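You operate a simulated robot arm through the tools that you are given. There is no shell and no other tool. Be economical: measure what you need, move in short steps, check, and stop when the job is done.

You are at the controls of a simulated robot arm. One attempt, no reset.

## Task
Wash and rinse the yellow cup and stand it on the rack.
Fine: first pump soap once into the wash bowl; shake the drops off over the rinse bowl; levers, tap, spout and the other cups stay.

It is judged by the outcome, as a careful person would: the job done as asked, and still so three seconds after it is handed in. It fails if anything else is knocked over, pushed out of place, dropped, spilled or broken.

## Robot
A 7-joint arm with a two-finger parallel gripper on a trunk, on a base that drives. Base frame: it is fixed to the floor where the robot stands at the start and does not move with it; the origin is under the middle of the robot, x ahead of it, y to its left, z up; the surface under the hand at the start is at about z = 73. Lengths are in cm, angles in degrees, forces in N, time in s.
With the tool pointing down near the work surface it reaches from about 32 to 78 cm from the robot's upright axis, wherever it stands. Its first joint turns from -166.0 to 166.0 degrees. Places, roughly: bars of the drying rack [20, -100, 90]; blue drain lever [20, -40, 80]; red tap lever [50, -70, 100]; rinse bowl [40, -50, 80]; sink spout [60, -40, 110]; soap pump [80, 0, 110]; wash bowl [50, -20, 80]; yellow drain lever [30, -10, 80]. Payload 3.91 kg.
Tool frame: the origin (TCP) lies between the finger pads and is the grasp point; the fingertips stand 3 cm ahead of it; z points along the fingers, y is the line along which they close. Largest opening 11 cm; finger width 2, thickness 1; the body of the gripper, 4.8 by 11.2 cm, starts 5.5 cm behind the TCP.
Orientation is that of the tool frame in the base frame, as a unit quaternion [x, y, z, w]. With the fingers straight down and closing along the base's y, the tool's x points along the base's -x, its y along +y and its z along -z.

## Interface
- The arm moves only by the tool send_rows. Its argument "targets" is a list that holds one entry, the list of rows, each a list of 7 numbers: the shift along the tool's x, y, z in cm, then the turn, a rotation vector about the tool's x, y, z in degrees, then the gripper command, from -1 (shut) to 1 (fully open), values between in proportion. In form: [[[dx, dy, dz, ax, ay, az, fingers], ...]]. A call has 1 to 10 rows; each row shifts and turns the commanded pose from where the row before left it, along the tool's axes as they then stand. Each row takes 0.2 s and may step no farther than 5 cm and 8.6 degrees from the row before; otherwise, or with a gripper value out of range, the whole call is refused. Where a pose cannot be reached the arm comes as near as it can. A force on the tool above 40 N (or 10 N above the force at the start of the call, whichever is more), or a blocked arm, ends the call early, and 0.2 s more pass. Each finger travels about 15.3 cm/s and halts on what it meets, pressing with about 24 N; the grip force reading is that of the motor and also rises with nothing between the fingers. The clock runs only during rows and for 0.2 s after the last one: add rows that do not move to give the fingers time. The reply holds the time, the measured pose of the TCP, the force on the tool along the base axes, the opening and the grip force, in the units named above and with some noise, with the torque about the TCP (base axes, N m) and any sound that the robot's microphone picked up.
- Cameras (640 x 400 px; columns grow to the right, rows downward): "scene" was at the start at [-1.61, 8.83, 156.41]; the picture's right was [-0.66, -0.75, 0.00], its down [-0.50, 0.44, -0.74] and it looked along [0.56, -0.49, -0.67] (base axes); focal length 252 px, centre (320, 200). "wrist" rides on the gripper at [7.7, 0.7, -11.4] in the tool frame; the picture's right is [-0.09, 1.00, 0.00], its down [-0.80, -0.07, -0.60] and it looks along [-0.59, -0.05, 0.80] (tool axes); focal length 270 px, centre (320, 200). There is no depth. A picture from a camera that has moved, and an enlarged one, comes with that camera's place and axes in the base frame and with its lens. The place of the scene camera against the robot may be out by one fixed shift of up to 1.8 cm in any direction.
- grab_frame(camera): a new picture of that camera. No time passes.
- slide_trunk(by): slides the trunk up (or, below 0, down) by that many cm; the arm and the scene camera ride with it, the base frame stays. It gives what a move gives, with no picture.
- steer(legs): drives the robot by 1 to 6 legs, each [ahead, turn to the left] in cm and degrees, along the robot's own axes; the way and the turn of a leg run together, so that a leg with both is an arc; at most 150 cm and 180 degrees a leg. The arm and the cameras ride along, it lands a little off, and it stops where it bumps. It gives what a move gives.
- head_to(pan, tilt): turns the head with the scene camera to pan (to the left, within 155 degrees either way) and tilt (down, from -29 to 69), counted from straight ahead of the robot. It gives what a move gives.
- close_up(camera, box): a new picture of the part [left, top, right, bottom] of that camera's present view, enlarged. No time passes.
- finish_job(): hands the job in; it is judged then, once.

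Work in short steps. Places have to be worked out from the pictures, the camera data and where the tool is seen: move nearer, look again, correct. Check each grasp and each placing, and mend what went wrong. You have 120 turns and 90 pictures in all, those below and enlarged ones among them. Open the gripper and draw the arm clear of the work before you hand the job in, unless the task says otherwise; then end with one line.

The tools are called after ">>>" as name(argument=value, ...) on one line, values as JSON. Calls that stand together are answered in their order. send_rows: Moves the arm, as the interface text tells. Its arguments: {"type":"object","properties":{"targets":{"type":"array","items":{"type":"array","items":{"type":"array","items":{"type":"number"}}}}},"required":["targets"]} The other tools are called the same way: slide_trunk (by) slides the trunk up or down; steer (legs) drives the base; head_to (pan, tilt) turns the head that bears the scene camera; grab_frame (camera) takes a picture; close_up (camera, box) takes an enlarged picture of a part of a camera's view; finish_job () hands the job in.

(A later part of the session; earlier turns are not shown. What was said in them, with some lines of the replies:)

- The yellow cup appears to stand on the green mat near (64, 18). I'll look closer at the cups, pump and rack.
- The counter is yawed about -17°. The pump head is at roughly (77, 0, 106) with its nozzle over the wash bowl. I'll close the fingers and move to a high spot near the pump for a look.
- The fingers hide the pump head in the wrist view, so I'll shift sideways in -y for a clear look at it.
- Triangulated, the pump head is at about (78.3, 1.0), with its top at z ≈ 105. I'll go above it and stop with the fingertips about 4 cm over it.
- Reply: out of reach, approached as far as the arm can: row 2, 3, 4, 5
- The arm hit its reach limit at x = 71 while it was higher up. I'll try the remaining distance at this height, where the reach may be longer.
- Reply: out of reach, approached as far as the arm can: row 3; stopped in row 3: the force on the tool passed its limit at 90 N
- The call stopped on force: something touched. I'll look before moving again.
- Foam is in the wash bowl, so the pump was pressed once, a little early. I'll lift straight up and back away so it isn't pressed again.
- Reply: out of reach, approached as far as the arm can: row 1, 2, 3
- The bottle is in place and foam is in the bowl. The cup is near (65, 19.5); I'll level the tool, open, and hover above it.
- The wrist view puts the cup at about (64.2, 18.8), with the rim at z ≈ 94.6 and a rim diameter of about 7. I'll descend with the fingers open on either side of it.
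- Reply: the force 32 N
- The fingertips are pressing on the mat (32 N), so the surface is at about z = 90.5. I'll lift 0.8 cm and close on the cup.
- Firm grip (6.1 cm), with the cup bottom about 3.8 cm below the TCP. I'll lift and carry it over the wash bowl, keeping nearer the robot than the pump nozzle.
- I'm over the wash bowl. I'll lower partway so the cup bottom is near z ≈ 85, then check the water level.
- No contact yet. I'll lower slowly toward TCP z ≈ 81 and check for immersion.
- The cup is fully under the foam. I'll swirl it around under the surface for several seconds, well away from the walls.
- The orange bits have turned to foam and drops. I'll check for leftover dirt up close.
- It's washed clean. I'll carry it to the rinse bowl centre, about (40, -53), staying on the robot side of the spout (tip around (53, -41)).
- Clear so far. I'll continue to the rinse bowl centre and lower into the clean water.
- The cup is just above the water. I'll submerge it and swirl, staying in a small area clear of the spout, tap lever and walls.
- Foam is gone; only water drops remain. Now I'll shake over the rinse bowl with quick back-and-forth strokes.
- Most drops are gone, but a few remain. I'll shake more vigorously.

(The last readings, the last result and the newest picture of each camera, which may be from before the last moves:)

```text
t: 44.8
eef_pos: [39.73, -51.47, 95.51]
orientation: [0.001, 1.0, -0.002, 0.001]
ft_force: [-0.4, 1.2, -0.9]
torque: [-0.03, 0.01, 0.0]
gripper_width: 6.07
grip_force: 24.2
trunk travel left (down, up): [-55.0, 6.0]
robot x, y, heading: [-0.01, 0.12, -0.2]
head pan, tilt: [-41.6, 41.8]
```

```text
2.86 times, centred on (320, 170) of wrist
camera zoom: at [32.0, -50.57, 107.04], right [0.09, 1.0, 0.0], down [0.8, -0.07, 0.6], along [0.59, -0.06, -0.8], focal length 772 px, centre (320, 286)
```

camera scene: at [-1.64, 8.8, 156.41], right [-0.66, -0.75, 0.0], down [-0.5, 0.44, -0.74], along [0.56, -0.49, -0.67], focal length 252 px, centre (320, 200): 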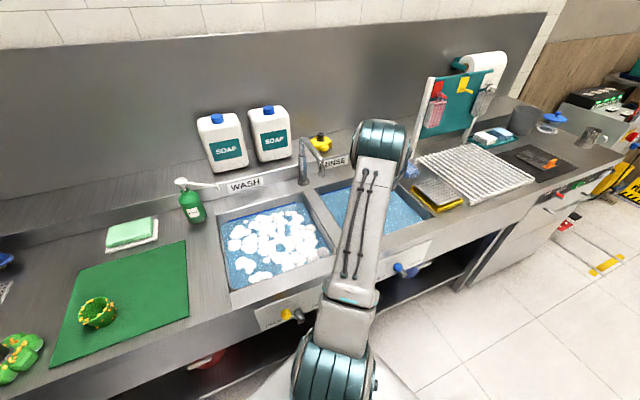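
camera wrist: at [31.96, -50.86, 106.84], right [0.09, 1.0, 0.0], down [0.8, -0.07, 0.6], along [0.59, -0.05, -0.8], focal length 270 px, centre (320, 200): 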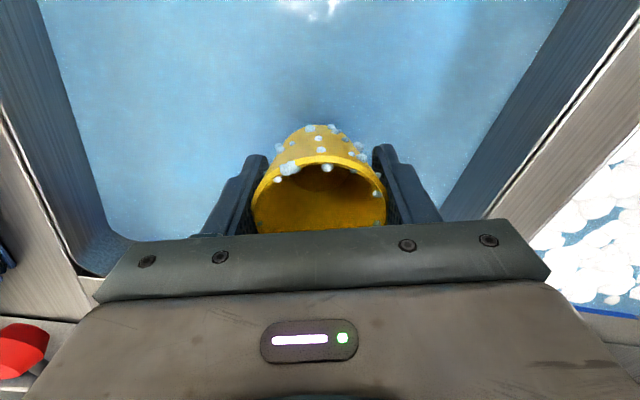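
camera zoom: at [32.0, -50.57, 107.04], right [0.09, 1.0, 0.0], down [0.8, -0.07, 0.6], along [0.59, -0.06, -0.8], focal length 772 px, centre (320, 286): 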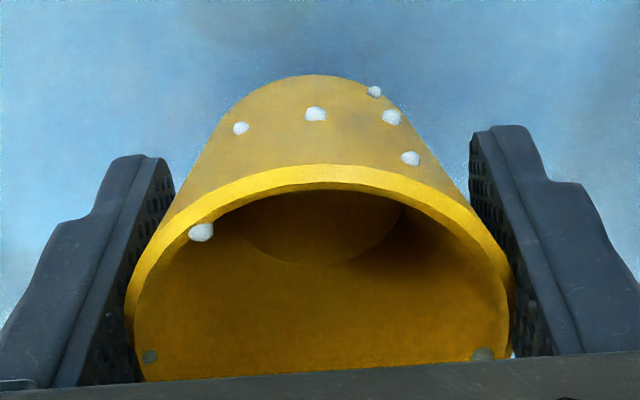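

The remaining whitish specks didn't respond to shaking, so they may be suds. I'll rinse again for longer with rotation, then look again.

>>> send_rows(targets=[[[0, 0, 3, 0, 0, 0, -1], [0, 0, 3, 0, 0, 0, -1], [0, 0, 3, 0, 0, 0, -1], [0, 0, 3, 0, 0, 0, -1], [0, 0, 2.5, 0, 0, 0, -1], [0, 4, 0, 0, 0, 8, -1], [0, -4, 0, 0, 0, 8, -1], [0, 4, 0, 0, 0, -8, -1], [0, -4, 0, 0, 0, -8, -1], [0, 0, 0, 0, 0, 0, -1]]])

>>> send_rows(targets=[[[0, 4, 0, 8, 0, 0, -1], [0, -4, 0, -8, 0, 0, -1], [0, 4, 0, -8, 0, 0, -1], [0, -4, 0, 8, 0, 0, -1], [-3, 2, 0, 0, 0, 0, -1], [3, 2, 0, 0, 0, 0, -1], [-3, -2, 0, 0, 0, 0, -1], [3, -2, 0, 0, 0, 0, -1], [0, 4, 0, 0, 0, 0, -1], [0, -4, 0, 0, 0, 0, -1]]])

>>> send_rows(targets=[[[0, 0, -3, 0, 0, 0, -1], [0, 0, -3, 0, 0, 0, -1], [0, 0, -3, 0, 0, 0, -1], [0, 0, -3, 0, 0, 0, -1], [0, 0, -2.5, 0, 0, 0, -1], [0, 0, 0, 0, 0, 0, -1]]])

>>> close_up(camera="wrist", box=[220, 100, 420, 240])

```text
t: 47.0
eef_pos: [39.72, -51.81, 80.99]
orientation: [-0.001, 1.0, 0.001, 0.001]
ft_force: [0.5, -0.1, 0.0]
torque: [0.03, -0.02, -0.01]
gripper_width: 6.07
grip_force: 23.5
trunk travel left (down, up): [-55.0, 6.0]
robot x, y, heading: [0.23, -0.03, 0.2]
head pan, tilt: [-41.6, 41.8]
```

```text
t: 49.2
eef_pos: [39.65, -51.9, 80.77]
orientation: [0.002, 1.0, 0.0, 0.0]
ft_force: [-0.6, -0.2, -0.2]
torque: [0.02, 0.03, 0.01]
gripper_width: 6.05
grip_force: 23.9
trunk travel left (down, up): [-55.0, 6.0]
robot x, y, heading: [0.33, -0.45, -0.2]
head pan, tilt: [-41.6, 41.8]
```

```text
t: 50.6
eef_pos: [39.75, -51.56, 95.5]
orientation: [0.001, 1.0, 0.0, 0.001]
ft_force: [1.1, 0.4, -1.1]
torque: [0.0, -0.02, 0.04]
gripper_width: 6.07
grip_force: 24.1
trunk travel left (down, up): [-55.0, 6.0]
robot x, y, heading: [-0.4, -0.14, 0.0]
head pan, tilt: [-41.6, 41.8]
```

```text
2.86 times, centred on (320, 170) of wrist
camera zoom: at [31.97, -50.8, 106.89], right [0.09, 1.0, 0.0], down [0.8, -0.07, 0.6], along [0.59, -0.05, -0.8], focal length 772 px, centre (320, 286)
```

zoom: 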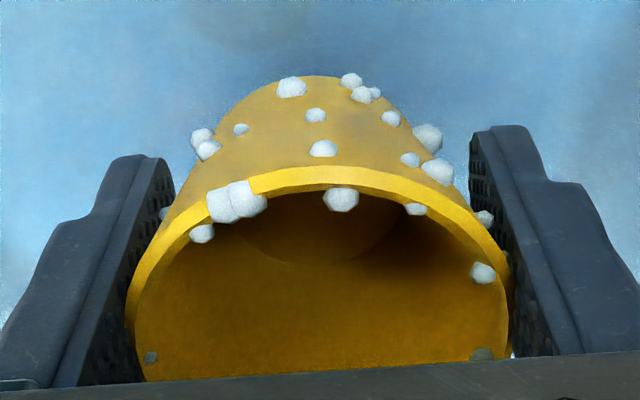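

Those are water drops, since they came back after dipping. I'll shake with combined lateral and twisting strokes this time.

>>> send_rows(targets=[[[0, 4.5, 0, 8.5, 0, 0, -1], [0, -4.5, 0, -8.5, 0, 0, -1], [0, 4.5, 0, 8.5, 0, 0, -1], [0, -4.5, 0, -8.5, 0, 0, -1], [0, 4.5, 0, 8.5, 0, 0, -1], [0, -4.5, 0, -8.5, 0, 0, -1], [0, 4.5, 0, 8.5, 0, 0, -1], [0, -4.5, 0, -8.5, 0, 0, -1], [0, 0, 0, 0, 0, 0, -1]]])

>>> close_up(camera="wrist", box=[220, 100, 420, 240])

>>> send_rows(targets=[[[0, 0, 4.5, 0, 0, 8.5, -1], [0, 0, -4.5, 0, 0, -8.5, -1], [0, 0, 4.5, 0, 0, 8.5, -1], [0, 0, -4.5, 0, 0, -8.5, -1], [0, 0, 4.5, 0, 8.5, 0, -1], [0, 0, -4.5, 0, -8.5, 0, -1], [0, 0, 4.5, 0, 8.5, 0, -1], [0, 0, -4.5, 0, -8.5, 0, -1], [0, 0, 0, 0, 0, 0, -1]]])

>>> close_up(camera="wrist", box=[220, 100, 420, 240])

```text
t: 52.6
eef_pos: [39.81, -50.81, 98.42]
orientation: [-0.001, 1.0, -0.003, 0.001]
ft_force: [0.0, 0.7, 0.8]
torque: [-0.07, 0.01, 0.02]
gripper_width: 6.04
grip_force: 23.7
trunk travel left (down, up): [-55.0, 6.0]
robot x, y, heading: [-0.25, 0.07, 0.2]
head pan, tilt: [-41.6, 41.8]
```

```text
2.86 times, centred on (320, 170) of wrist
camera zoom: at [32.03, -49.97, 109.88], right [0.09, 1.0, -0.01], down [0.8, -0.07, 0.6], along [0.59, -0.06, -0.8], focal length 772 px, centre (320, 286)
```

zoom: 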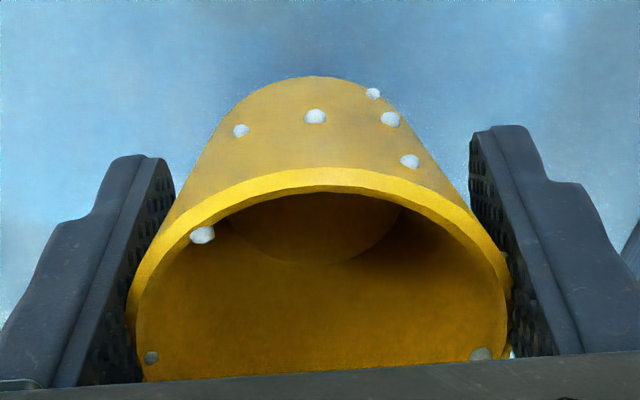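

```text
t: 54.6
eef_pos: [41.02, -51.46, 97.89]
orientation: [-0.001, 1.0, -0.001, 0.002]
ft_force: [0.3, 0.6, -0.7]
torque: [0.0, -0.02, 0.02]
gripper_width: 6.03
grip_force: 23.6
trunk travel left (down, up): [-55.0, 6.0]
robot x, y, heading: [0.23, -0.09, 0.1]
head pan, tilt: [-41.6, 41.8]
```

```text
2.86 times, centred on (320, 170) of wrist
camera zoom: at [33.28, -50.63, 109.38], right [0.09, 1.0, 0.0], down [0.8, -0.07, 0.6], along [0.59, -0.05, -0.8], focal length 772 px, centre (320, 286)
```

zoom: 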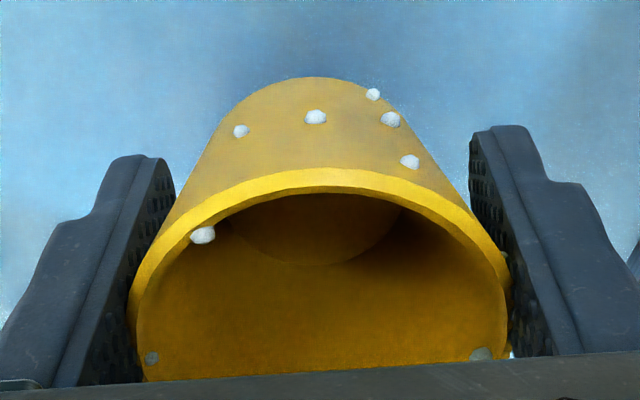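

About eight small beads remain. I'll try shaking along x, which I haven't used yet.

>>> send_rows(targets=[[[-5, 0, 0, 0, 0, 0, -1], [5, 0, 0, 0, 0, 0, -1], [-5, 0, 0, 0, 0, 0, -1], [5, 0, 0, 0, 0, 0, -1], [-5, 0, 0, 0, 0, 0, -1], [5, 0, 0, 0, 0, 0, -1], [-5, 0, 0, 0, 0, 0, -1], [5, 0, 0, 0, 0, 0, -1], [0, 0, 0, 0, 0, 0, -1]]])

>>> close_up(camera="wrist", box=[220, 100, 420, 240])

>>> grab_frame(camera="scene")

```text
t: 56.6
eef_pos: [41.03, -51.43, 97.86]
orientation: [0.0, 1.0, 0.0, 0.001]
ft_force: [-0.1, -0.5, -0.2]
torque: [-0.02, -0.02, 0.01]
gripper_width: 6.05
grip_force: 24.3
trunk travel left (down, up): [-55.0, 6.0]
robot x, y, heading: [0.09, -0.09, 0.5]
head pan, tilt: [-41.6, 41.8]
```

```text
2.86 times, centred on (320, 170) of wrist
camera zoom: at [33.31, -50.59, 109.4], right [0.09, 1.0, 0.0], down [0.8, -0.07, 0.6], along [0.59, -0.05, -0.8], focal length 772 px, centre (320, 286)
```

zoom: 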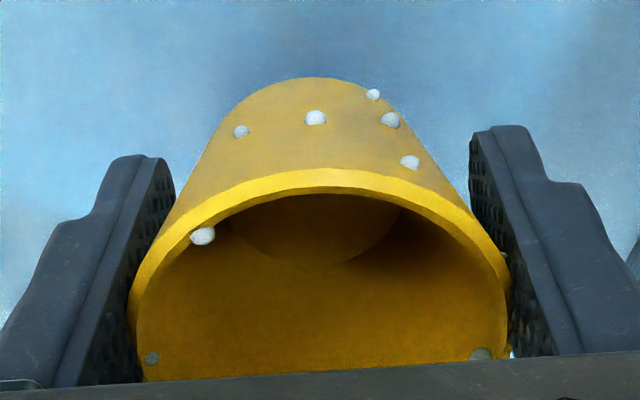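

```text
49 pictures are left
camera scene: at [-1.63, 8.86, 156.41], right [-0.66, -0.75, 0.0], down [-0.5, 0.44, -0.74], along [0.56, -0.49, -0.67], focal length 252 px, centre (320, 200)
```

scene: 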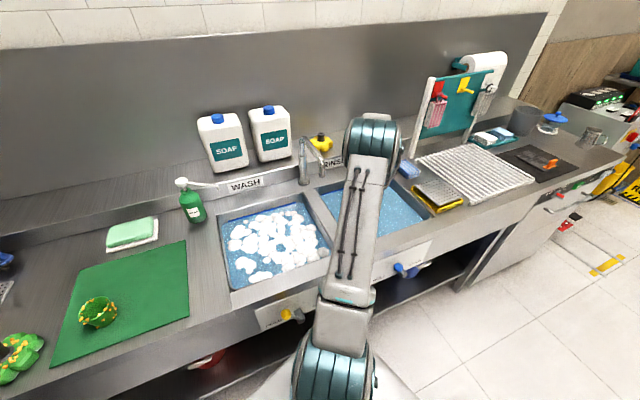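

The persistent beads are water that straight shaking doesn't dislodge. I'll raise and tip the cup over the rinse bowl to empty it and shake it tilted.

>>> send_rows(targets=[[[0, 0, -4, 0, 0, 0, -1], [0, 0, -4, 0, 0, 0, -1], [0, 0, -2, 0, -8.5, 0, -1], [0, 0, 0, 0, -8.5, 0, -1], [0, 0, 0, 0, -8.5, 0, -1], [0, 0, 0, 0, -8.5, 0, -1], [0, 0, 0, 0, -8.5, 0, -1], [0, 0, 0, 0, -8.5, 0, -1], [0, 0, 0, 0, 0, 0, -1]]])

>>> grab_frame(camera="scene")

>>> grab_frame(camera="wrist")

```text
t: 58.6
eef_pos: [41.01, -51.61, 108.03]
orientation: [-0.001, 0.902, 0.0, 0.431]
ft_force: [-0.2, -0.6, -1.2]
torque: [-0.01, 0.03, -0.01]
gripper_width: 6.09
grip_force: 24.2
trunk travel left (down, up): [-55.0, 6.0]
robot x, y, heading: [0.36, -0.17, 0.0]
head pan, tilt: [-41.6, 41.8]
```

```text
48 pictures are left
camera scene: at [-1.63, 8.82, 156.41], right [-0.66, -0.75, 0.0], down [-0.5, 0.44, -0.74], along [0.56, -0.49, -0.67], focal length 252 px, centre (320, 200)
```

scene: 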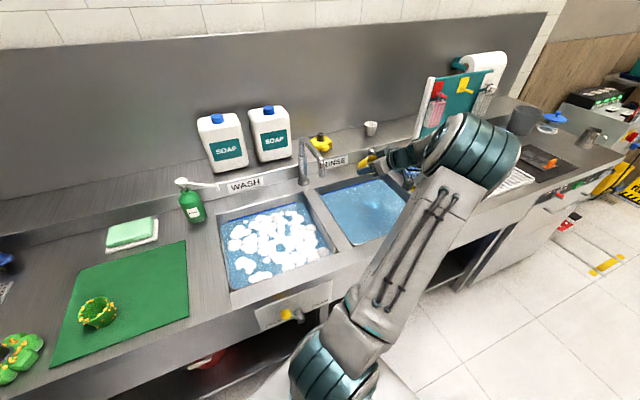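

```text
47 pictures are left
camera wrist: at [27.22, -50.65, 109.13], right [0.06, 1.0, 0.07], down [0.04, -0.07, 1.0], along [1.0, -0.05, -0.04], focal length 270 px, centre (320, 200)
```

wrist: 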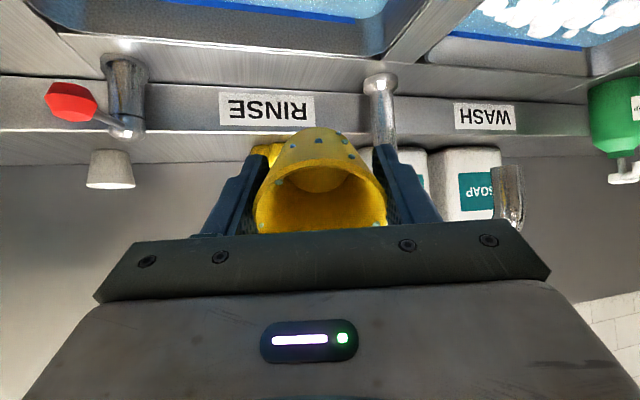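

The tilt works and the cup holds firmly. I'll tip further to about 100° and give a few shakes there.

>>> send_rows(targets=[[[0, 0, 0, 0, -8.5, 0, -1], [0, 0, 0, 0, -8.5, 0, -1], [0, 0, 0, 0, -8.5, 0, -1], [0, 0, 0, 0, -8.5, 0, -1], [0, 0, 0, 0, -8.5, 0, -1], [0, 0, 0, 0, 0, 0, -1]]])

>>> send_rows(targets=[[[3, 0, 0, 0, 0, 0, -1], [-3, 0, 0, 0, 0, 0, -1], [3, 0, 0, 0, 0, 0, -1], [-3, 0, 0, 0, 0, 0, -1], [0, 3, 0, 0, 0, 0, -1], [0, -3, 0, 0, 0, 0, -1], [0, 3, 0, 0, 0, 0, -1], [0, -3, 0, 0, 0, 0, -1], [0, 0, 0, 0, 0, 0, -1]]])

>>> grab_frame(camera="scene")

>>> close_up(camera="wrist", box=[220, 100, 420, 240])

```text
t: 60.0
eef_pos: [41.01, -51.5, 107.95]
orientation: [-0.001, 0.684, -0.001, 0.73]
ft_force: [-0.1, -0.1, -0.2]
torque: [0.03, 0.02, 0.01]
gripper_width: 6.06
grip_force: 24.5
trunk travel left (down, up): [-55.0, 6.0]
robot x, y, heading: [0.31, 0.29, -0.2]
head pan, tilt: [-41.6, 41.8]
```

```text
t: 62.0
eef_pos: [41.11, -51.46, 107.88]
orientation: [-0.001, 0.684, 0.001, 0.729]
ft_force: [0.6, -0.2, -0.2]
torque: [0.01, 0.0, 0.02]
gripper_width: 6.07
grip_force: 24.0
trunk travel left (down, up): [-55.0, 6.0]
robot x, y, heading: [0.18, 0.19, -0.2]
head pan, tilt: [-41.6, 41.8]
```

```text
46 pictures are left
camera scene: at [-1.63, 8.76, 156.42], right [-0.66, -0.75, 0.0], down [-0.5, 0.44, -0.74], along [0.56, -0.49, -0.67], focal length 252 px, centre (320, 200)
```

scene: 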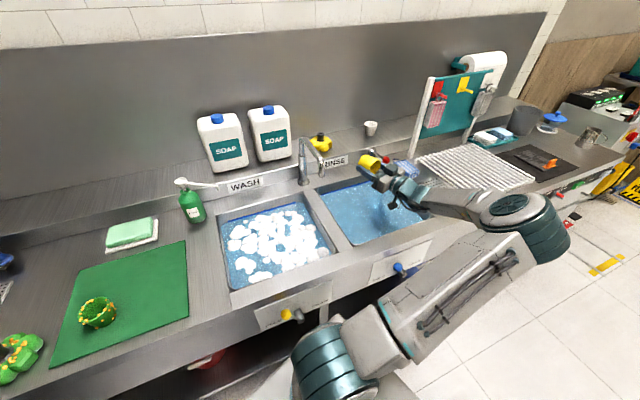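

```text
2.86 times, centred on (320, 170) of wrist
camera zoom: at [30.08, -50.68, 99.53], right [0.0, 1.0, 0.09], down [-0.64, -0.07, 0.76], along [0.77, -0.05, 0.64], focal length 772 px, centre (320, 286)
```

zoom: 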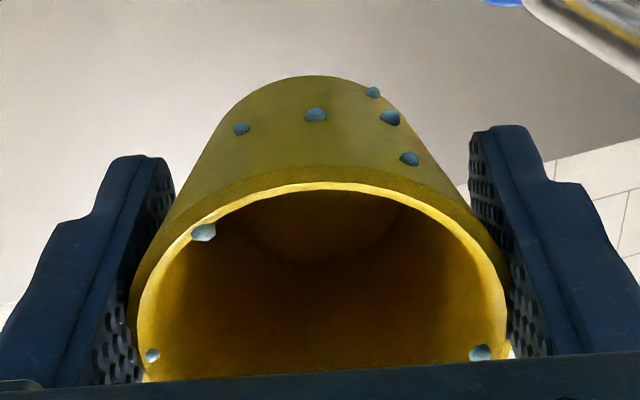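

The cup is empty; only a few clinging beads stay whatever I do. I'll turn the cup upright again over the bowl.

>>> send_rows(targets=[[[0, 0, 0, 0, 8.5, 0, -1], [0, 0, 0, 0, 8.5, 0, -1], [0, 0, 0, 0, 8.5, 0, -1], [0, 0, 0, 0, 8.5, 0, -1], [0, 0, 0, 0, 8.5, 0, -1], [0, 0, 0, 0, 8.5, 0, -1], [0, 0, 0, 0, 8.5, 0, -1], [0, 0, 0, 0, 8.5, 0, -1], [0, 0, 0, 0, 8.5, 0, -1], [0, 0, 0, 0, 8.5, 0, -1]]])

>>> send_rows(targets=[[[0, 0, 0, 0, 8.5, 0, -1], [0, 0, 0, 0, 0, 0, -1]]])

>>> head_to(pan=-100, tilt=45)

>>> grab_frame(camera="scene")

```text
t: 64.2
eef_pos: [41.14, -51.48, 107.92]
orientation: [0.0, 0.997, -0.001, 0.073]
ft_force: [0.0, -0.3, 0.5]
torque: [-0.02, 0.05, -0.03]
gripper_width: 6.06
grip_force: 24.0
trunk travel left (down, up): [-55.0, 6.0]
robot x, y, heading: [-0.03, 0.08, -0.1]
head pan, tilt: [-41.6, 41.8]
```

```text
t: 64.8
eef_pos: [40.9, -51.58, 107.94]
orientation: [0.001, 1.0, -0.001, 0.001]
ft_force: [0.5, -0.5, -0.6]
torque: [-0.02, 0.0, -0.01]
gripper_width: 6.06
grip_force: 23.8
trunk travel left (down, up): [-55.0, 6.0]
robot x, y, heading: [0.17, 0.42, 0.2]
head pan, tilt: [-41.6, 41.8]
```

```text
t: 66.1
eef_pos: [41.02, -51.59, 107.94]
orientation: [0.001, 1.0, 0.001, 0.0]
ft_force: [0.3, 0.7, -0.8]
torque: [-0.01, 0.03, 0.02]
gripper_width: 6.06
grip_force: 23.9
trunk travel left (down, up): [-55.0, 6.0]
robot x, y, heading: [-0.39, -0.1, -0.1]
head pan, tilt: [-100.0, 45.0]
```

```text
44 pictures are left
camera scene: at [-9.3, 6.36, 155.96], right [-0.98, 0.17, 0.0], down [0.12, 0.7, -0.71], along [-0.12, -0.7, -0.71], focal length 252 px, centre (320, 200)
```

scene: 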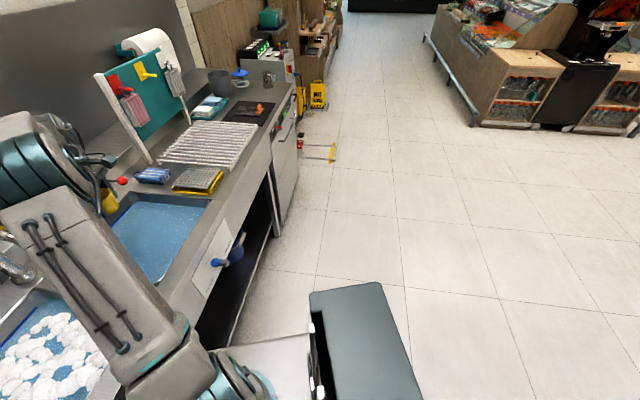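

The floor alongside the counter is clear. I'll raise the arm and draw it in, then back up a little.

>>> send_rows(targets=[[[0, 0, -4, 0, 0, 0, -1], [0, 0, -4, 0, 0, 0, -1], [0, 0, -4, 0, 0, 0, -1], [0, 0, -4, 0, 0, 0, -1], [2.5, 3, -2, 0, 0, 0, -1], [2.5, 3, 0, 0, 0, 0, -1], [2.5, 3, 0, 0, 0, 0, -1], [2.5, 3, 0, 0, 0, 0, -1], [0, 0, 0, 0, 0, 0, -1]]])

>>> steer(legs=[[-10, 0]])

>>> grab_frame(camera="scene")

```text
t: 68.1
eef_pos: [30.9, -39.53, 125.88]
orientation: [0.001, 1.0, -0.001, 0.001]
ft_force: [-0.2, -0.3, -0.9]
torque: [-0.02, 0.03, 0.02]
gripper_width: 6.05
grip_force: 24.0
trunk travel left (down, up): [-55.0, 6.0]
robot x, y, heading: [0.19, 0.05, -0.2]
head pan, tilt: [-100.0, 45.0]
```

```text
t: 69.2
eef_pos: [20.89, -39.54, 125.91]
orientation: [0.001, 1.0, -0.001, 0.001]
ft_force: [-0.9, -0.5, -0.4]
torque: [0.01, -0.01, 0.02]
gripper_width: 6.05
grip_force: 24.4
trunk travel left (down, up): [-55.0, 6.0]
robot x, y, heading: [-10.1, -0.22, 0.1]
head pan, tilt: [-100.0, 45.0]
```

```text
43 pictures are left
camera scene: at [-19.49, 6.38, 155.95], right [-0.98, 0.17, 0.0], down [0.12, 0.7, -0.71], along [-0.12, -0.7, -0.71], focal length 252 px, centre (320, 200)
```

scene: 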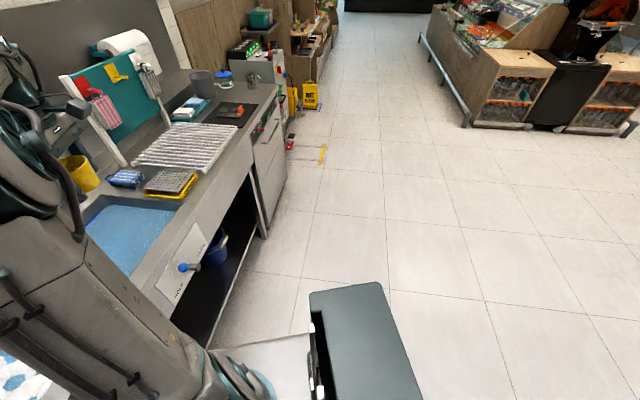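

Backed up cleanly. Now I'll turn right to run parallel to the counter, drive along it, and check.

>>> steer(legs=[[0, -107.5]])

>>> steer(legs=[[70, 0]])

>>> steer(legs=[[0, 80]])

>>> head_to(pan=-5, tilt=45)

>>> grab_frame(camera="scene")

```text
t: 74.1
eef_pos: [-57.12, -17.59, 125.94]
orientation: [0.808, 0.589, -0.001, -0.001]
ft_force: [-0.2, 0.6, -0.7]
torque: [0.02, 0.01, 0.02]
gripper_width: 6.07
grip_force: 23.9
trunk travel left (down, up): [-55.0, 6.0]
robot x, y, heading: [-10.27, 0.13, -107.8]
head pan, tilt: [-100.0, 45.0]
```

```text
t: 78.0
eef_pos: [-78.56, -84.95, 126.0]
orientation: [0.808, 0.59, -0.002, 0.0]
ft_force: [-0.3, -0.1, -0.9]
torque: [-0.03, 0.05, -0.01]
gripper_width: 6.06
grip_force: 23.4
trunk travel left (down, up): [-55.0, 6.0]
robot x, y, heading: [-31.48, -67.3, -107.4]
head pan, tilt: [-100.0, 45.0]
```

```text
t: 81.8
eef_pos: [-22.21, -116.54, 125.99]
orientation: [0.238, 0.971, -0.001, 0.0]
ft_force: [0.3, -0.7, 0.6]
torque: [-0.04, 0.01, 0.04]
gripper_width: 6.07
grip_force: 24.3
trunk travel left (down, up): [-55.0, 6.0]
robot x, y, heading: [-31.44, -67.33, -27.7]
head pan, tilt: [-100.0, 45.0]
```

```text
t: 83.5
eef_pos: [-22.38, -116.42, 125.9]
orientation: [0.239, 0.971, -0.001, 0.0]
ft_force: [0.5, -0.7, -0.8]
torque: [-0.02, 0.03, -0.01]
gripper_width: 6.09
grip_force: 23.9
trunk travel left (down, up): [-55.0, 6.0]
robot x, y, heading: [-31.65, -67.18, -27.6]
head pan, tilt: [-5.0, 45.0]
```

```text
42 pictures are left
camera scene: at [-24.75, -55.41, 155.96], right [-0.54, -0.84, 0.0], down [-0.6, 0.38, -0.71], along [0.6, -0.38, -0.71], focal length 252 px, centre (320, 200)
```

scene: 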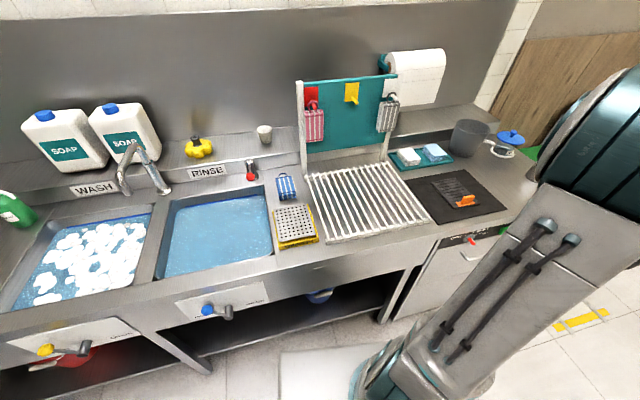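

The rack centre is about (20, -102), with bars running front to back. I'll align the tool's yaw with the counter and move over the front-centre of the rack at a high level.

>>> send_rows(targets=[[[0, 0, 0, 0, 0, -5, -1], [0, 0, 0, 0, 0, -5, -1], [0, 0, 0, 0, 0, 0, -1]]])

>>> send_rows(targets=[[[-3.3, 2.85, 0, 0, 0, 0, -1], [-3.3, 2.85, 0, 0, 0, 0, -1], [-3.3, 2.85, 0, 0, 0, 0, -1], [-3.3, 2.85, 0, 0, 0, 0, -1], [-3.3, 2.85, 0, 0, 0, 0, -1], [-3.3, 2.85, 0, 0, 0, 0, -1], [-3.3, 2.85, 0, 0, 0, 0, -1], [-3.3, 2.85, 0, 0, 0, 0, -1], [-3.3, 2.85, 0, 0, 0, 0, -1], [0, 0, 0, 0, 0, 0, -1]]])

>>> grab_frame(camera="scene")

>>> grab_frame(camera="wrist")

```text
t: 84.3
eef_pos: [-22.21, -116.5, 125.98]
orientation: [0.153, 0.988, -0.001, 0.001]
ft_force: [-0.1, 0.6, -0.2]
torque: [0.01, -0.01, 0.0]
gripper_width: 6.08
grip_force: 23.5
trunk travel left (down, up): [-55.0, 6.0]
robot x, y, heading: [-31.57, -67.31, -27.1]
head pan, tilt: [-5.0, 45.0]
```

```text
t: 86.5
eef_pos: [13.79, -100.94, 125.91]
orientation: [0.152, 0.988, 0.0, 0.001]
ft_force: [-0.1, 0.2, 0.2]
torque: [0.0, -0.01, -0.05]
gripper_width: 6.06
grip_force: 23.6
trunk travel left (down, up): [-55.0, 6.0]
robot x, y, heading: [-31.35, -67.09, -27.6]
head pan, tilt: [-5.0, 45.0]
```

```text
41 pictures are left
camera scene: at [-24.76, -55.41, 155.96], right [-0.54, -0.84, 0.0], down [-0.6, 0.38, -0.71], along [0.6, -0.38, -0.71], focal length 252 px, centre (320, 200)
```

scene: 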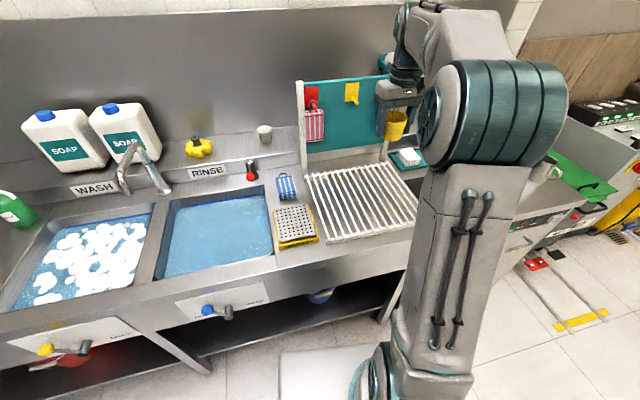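

```text
40 pictures are left
camera wrist: at [6.71, -97.96, 137.45], right [0.39, 0.92, 0.0], down [0.74, -0.31, 0.6], along [0.55, -0.23, -0.8], focal length 270 px, centre (320, 200)
```

wrist: 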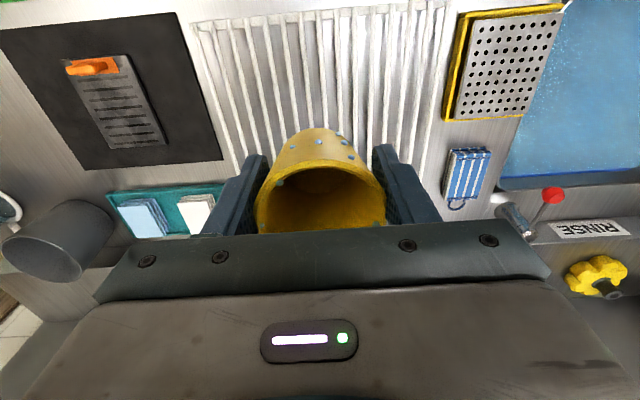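

I'm over the rack with the bars aligned to the tool. I'll move 3 cm deeper and descend to about 8 cm above the bars.

>>> send_rows(targets=[[[-3, 0, 2, 0, 0, 0, -1], [0, 0, 4, 0, 0, 0, -1], [0, 0, 4, 0, 0, 0, -1], [0, 0, 4, 0, 0, 0, -1], [0, 0, 4, 0, 0, 0, -1], [0, 0, 3, 0, 0, 0, -1], [0, 0, 0, 0, 0, 0, -1]]])

>>> grab_frame(camera="wrist")

>>> close_up(camera="scene", box=[280, 80, 480, 260])

```text
t: 88.2
eef_pos: [16.66, -102.13, 104.86]
orientation: [0.153, 0.988, -0.001, 0.0]
ft_force: [-0.1, 0.1, -1.0]
torque: [-0.02, 0.01, -0.01]
gripper_width: 6.06
grip_force: 24.6
trunk travel left (down, up): [-55.0, 6.0]
robot x, y, heading: [-31.47, -67.55, -27.5]
head pan, tilt: [-5.0, 45.0]
```

```text
39 pictures are left
camera wrist: at [9.49, -98.96, 116.35], right [0.39, 0.92, 0.0], down [0.74, -0.31, 0.6], along [0.55, -0.23, -0.8], focal length 270 px, centre (320, 200)
```

wrist: 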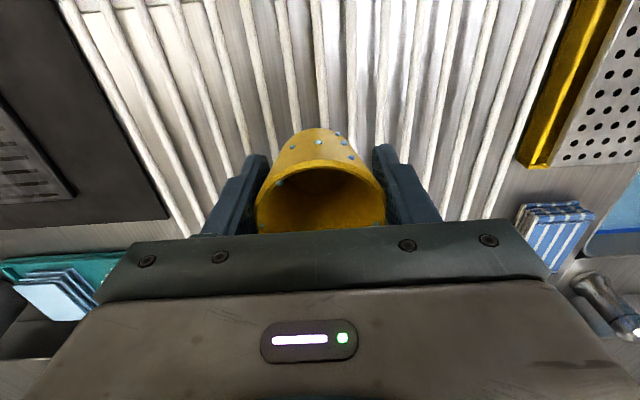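

```text
2.22 times, centred on (380, 170) of scene
camera zoom: at [-24.73, -55.4, 155.96], right [-0.54, -0.84, 0.0], down [-0.6, 0.38, -0.71], along [0.6, -0.38, -0.71], focal length 561 px, centre (187, 267)
```

zoom: 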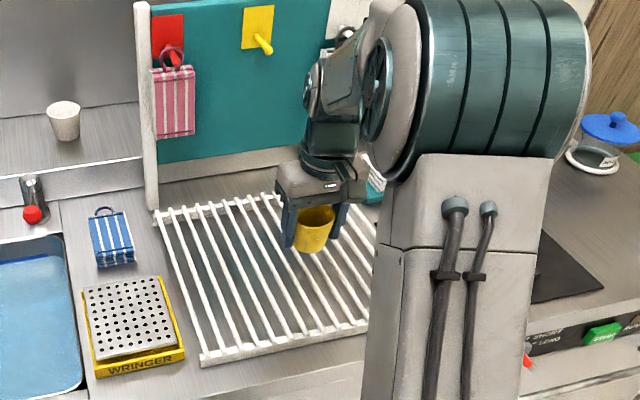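

I'll zoom in to see where the bars lie relative to the cup's centre line (about column 312 at row 40).

>>> close_up(camera="wrist", box=[220, 0, 420, 130])

```text
3.08 times, centred on (320, 65) of wrist
camera zoom: at [9.49, -98.96, 116.35], right [0.39, 0.92, 0.0], down [0.74, -0.31, 0.6], along [0.55, -0.23, -0.8], focal length 832 px, centre (320, 615)
```

zoom: 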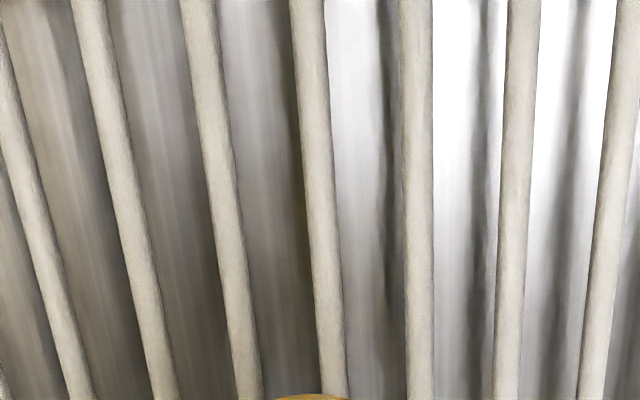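

A bar sits about 0.6 cm to +y of the cup's centre, with 2.5 cm spacing. I'll shift -0.65 cm so the cup sits evenly over two bars, then descend.

>>> send_rows(targets=[[[0, -0.65, 2, 0, 0, 0, -1], [0, 0, 2, 0, 0, 0, -1], [0, 0, 1.5, 0, 0, 0, -1], [0, 0, 0, 0, 0, 0, -1]]])

>>> close_up(camera="scene", box=[350, 130, 410, 170])

```text
t: 89.2
eef_pos: [16.42, -102.7, 99.33]
orientation: [0.153, 0.988, -0.001, 0.0]
ft_force: [1.3, 0.2, -0.3]
torque: [0.01, -0.01, 0.02]
gripper_width: 6.05
grip_force: 23.5
trunk travel left (down, up): [-55.0, 6.0]
robot x, y, heading: [-31.54, -67.19, -27.5]
head pan, tilt: [-5.0, 45.0]
```

```text
10.00 times, centred on (380, 150) of scene
camera zoom: at [-24.73, -55.4, 155.96], right [-0.54, -0.84, 0.0], down [-0.6, 0.38, -0.71], along [0.6, -0.38, -0.71], focal length 2524 px, centre (-280, 700)
```

zoom: 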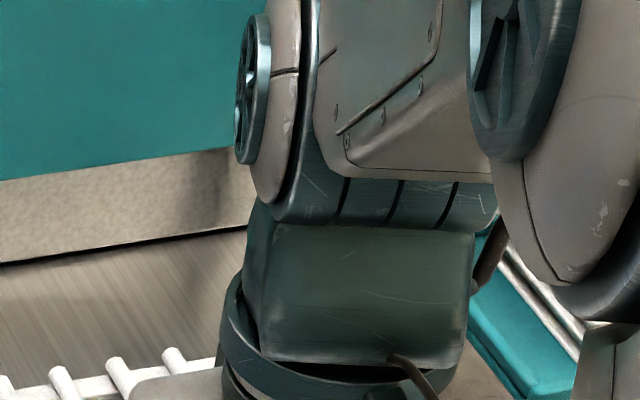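

Cup bottom is around z ≈ 95.5. I'll step down slowly, watching the force for contact with the bars.

>>> send_rows(targets=[[[0, 0, 0.5, 0, 0, 0, -1], [0, 0, 0.5, 0, 0, 0, -1], [0, 0, 0.4, 0, 0, 0, -1], [0, 0, 0, 0, 0, 0, -1]]])

>>> close_up(camera="scene", box=[330, 140, 430, 220])

```text
t: 90.2
eef_pos: [16.45, -102.68, 97.93]
orientation: [0.152, 0.988, -0.002, 0.0]
ft_force: [0.1, -0.2, -0.7]
torque: [-0.01, -0.02, 0.04]
gripper_width: 6.06
grip_force: 23.5
trunk travel left (down, up): [-55.0, 6.0]
robot x, y, heading: [-31.66, -66.93, -27.8]
head pan, tilt: [-5.0, 45.0]
```

```text
5.00 times, centred on (380, 180) of scene
camera zoom: at [-24.73, -55.4, 155.96], right [-0.54, -0.84, 0.0], down [-0.6, 0.38, -0.71], along [0.6, -0.38, -0.71], focal length 1262 px, centre (20, 300)
```

zoom: 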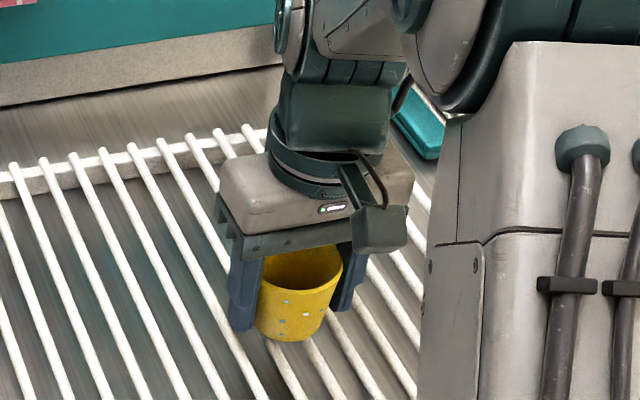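

Still just above the bars. I'll continue down in small steps.

>>> send_rows(targets=[[[0, 0, 0.4, 0, 0, 0, -1], [0, 0, 0.3, 0, 0, 0, -1], [0, 0, 0, 0, 0, 0, -1]]])

>>> send_rows(targets=[[[0, 0, 0.3, 0, 0, 0, -1], [0, 0, 0, 0, 0, 0, -1]]])

```text
t: 91.0
eef_pos: [16.52, -102.69, 97.35]
orientation: [0.153, 0.988, -0.002, 0.001]
ft_force: [0.2, -0.3, -0.7]
torque: [0.02, 0.02, 0.0]
gripper_width: 6.05
grip_force: 24.0
trunk travel left (down, up): [-55.0, 6.0]
robot x, y, heading: [-31.18, -67.32, -27.7]
head pan, tilt: [-5.0, 45.0]
```

```text
t: 91.5
eef_pos: [16.52, -102.7, 97.0]
orientation: [0.152, 0.988, -0.001, 0.001]
ft_force: [0.0, 0.3, 4.1]
torque: [0.07, -0.12, -0.05]
gripper_width: 6.07
grip_force: 24.1
trunk travel left (down, up): [-55.0, 6.0]
robot x, y, heading: [-31.19, -67.7, -27.4]
head pan, tilt: [-5.0, 45.0]
```

Contact at about 4 N: the cup rests on the bars. I'll open the fingers gradually.

>>> send_rows(targets=[[[0, 0, 0.1, 0, 0, 0, -1], [0, 0, 0, 0, 0, 0, 0.15], [0, 0, 0, 0, 0, 0, 0.25], [0, 0, 0, 0, 0, 0, 0.4], [0, 0, 0, 0, 0, 0, 0.7], [0, 0, 0, 0, 0, 0, 0.9], [0, 0, 0, 0, 0, 0, 0.9]]])

>>> grab_frame(camera="wrist")

>>> close_up(camera="scene", box=[330, 140, 430, 220])

```text
t: 93.2
eef_pos: [16.45, -102.73, 96.9]
orientation: [0.153, 0.988, -0.001, 0.0]
ft_force: [0.9, -0.7, -1.0]
torque: [-0.04, 0.01, 0.0]
gripper_width: 10.46
grip_force: 0.0
trunk travel left (down, up): [-55.0, 6.0]
robot x, y, heading: [-31.85, -67.15, -27.2]
head pan, tilt: [-5.0, 45.0]
```

```text
34 pictures are left
camera wrist: at [9.34, -99.59, 108.34], right [0.39, 0.92, 0.0], down [0.74, -0.31, 0.6], along [0.55, -0.23, -0.8], focal length 270 px, centre (320, 200)
```

wrist: 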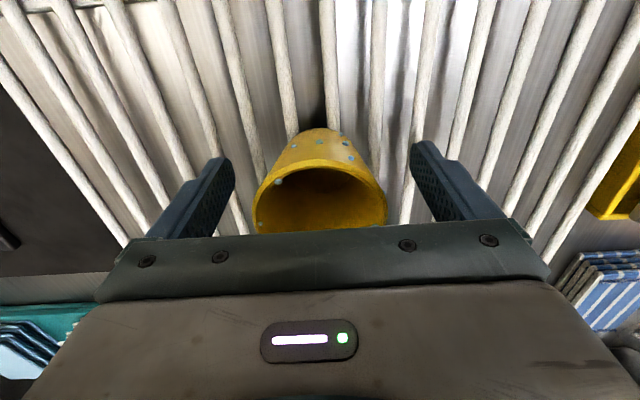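

```text
5.00 times, centred on (380, 180) of scene
camera zoom: at [-24.73, -55.4, 155.96], right [-0.54, -0.84, 0.0], down [-0.6, 0.38, -0.71], along [0.6, -0.38, -0.71], focal length 1262 px, centre (20, 300)
```

zoom: 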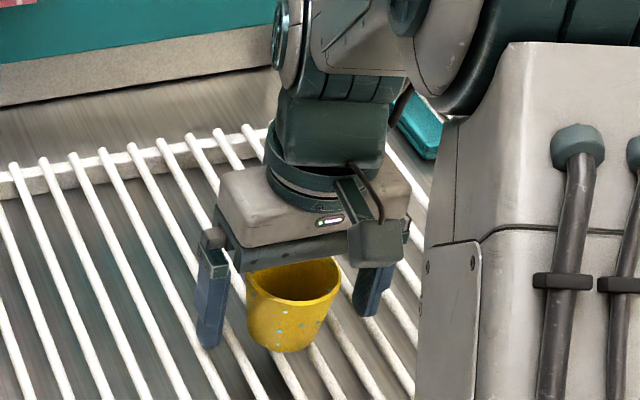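

The cup stands level over two bars. I'll lift straight up, retreat toward the robot, and inspect.

>>> send_rows(targets=[[[0, 0, -2, 0, 0, 0, 0.9], [0, 0, -3, 0, 0, 0, 0.9], [0, 0, -4, 0, 0, 0, 0.9], [0, 0, -4, 0, 0, 0, 0.9], [0, 0, -4, 0, 0, 0, 0.9], [0, 0, -4, 0, 0, 0, 0.9], [3, -2, -3, 0, 0, 0, 0.9], [3, -3, 0, 0, 0, 0, 0.9], [3, -3, 0, 0, 0, 0, 0.9], [3, -3, 0, 0, 0, 0, 0.9]]])

>>> send_rows(targets=[[[2, -4, 0, 0, 0, 0, 0.9], [2, -4, 0, 0, 0, 0, 0.9], [2, -4, 0, 0, 0, 0, 0.9], [0, 0, 0, 0, 0, 0, 0.9]]])

>>> grab_frame(camera="scene")

>>> close_up(camera="scene", box=[300, 120, 450, 240])

```text
t: 95.3
eef_pos: [1.86, -109.57, 120.9]
orientation: [0.153, 0.988, -0.001, 0.0]
ft_force: [-0.2, 0.0, 0.3]
torque: [0.01, -0.02, -0.04]
gripper_width: 10.46
grip_force: 0.0
trunk travel left (down, up): [-55.0, 6.0]
robot x, y, heading: [-31.5, -66.73, -27.6]
head pan, tilt: [-5.0, 45.0]
```

```text
t: 96.3
eef_pos: [-7.65, -119.1, 121.06]
orientation: [0.152, 0.988, -0.001, 0.001]
ft_force: [0.6, -0.9, -0.6]
torque: [-0.04, -0.02, 0.0]
gripper_width: 10.46
grip_force: 0.0
trunk travel left (down, up): [-55.0, 6.0]
robot x, y, heading: [-31.76, -67.12, -27.5]
head pan, tilt: [-5.0, 45.0]
```

```text
32 pictures are left
camera scene: at [-24.74, -55.38, 155.96], right [-0.54, -0.84, 0.0], down [-0.6, 0.38, -0.71], along [0.6, -0.38, -0.71], focal length 252 px, centre (320, 200)
```

scene: 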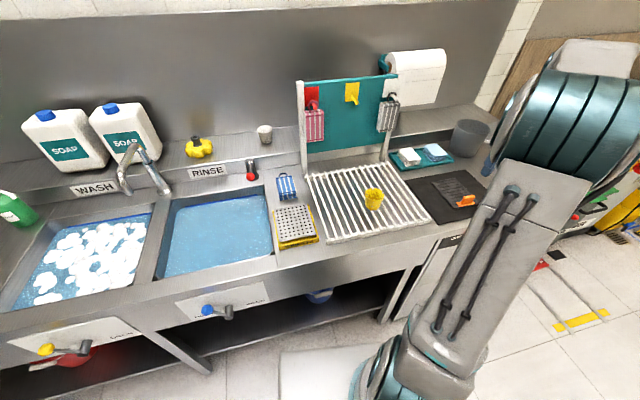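

```text
3.33 times, centred on (375, 180) of scene
camera zoom: at [-24.74, -55.38, 155.96], right [-0.54, -0.84, 0.0], down [-0.6, 0.38, -0.71], along [0.6, -0.38, -0.71], focal length 841 px, centre (137, 267)
```

zoom: 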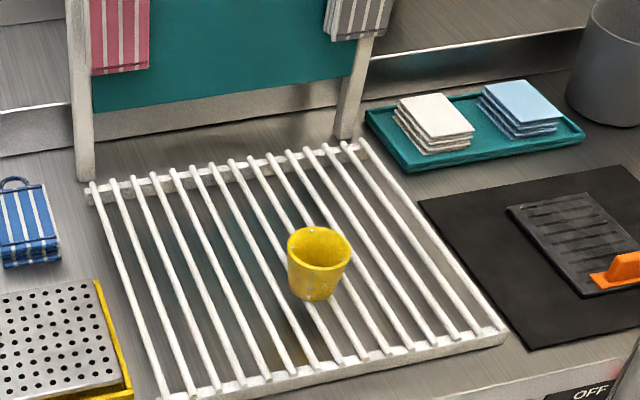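

The cup stands upright and clean on the rack. The levers, tap, spout and bowls look unchanged and the arm is clear, so I'm handing in.

>>> finish_job()

```text
The job is handed in.
```

I washed the yellow cup in the wash bowl after one pump of soap, rinsed it, and shook it over the rinse bowl. It now stands upright on the rack, though a few small water beads still cling to it after repeated shaking.
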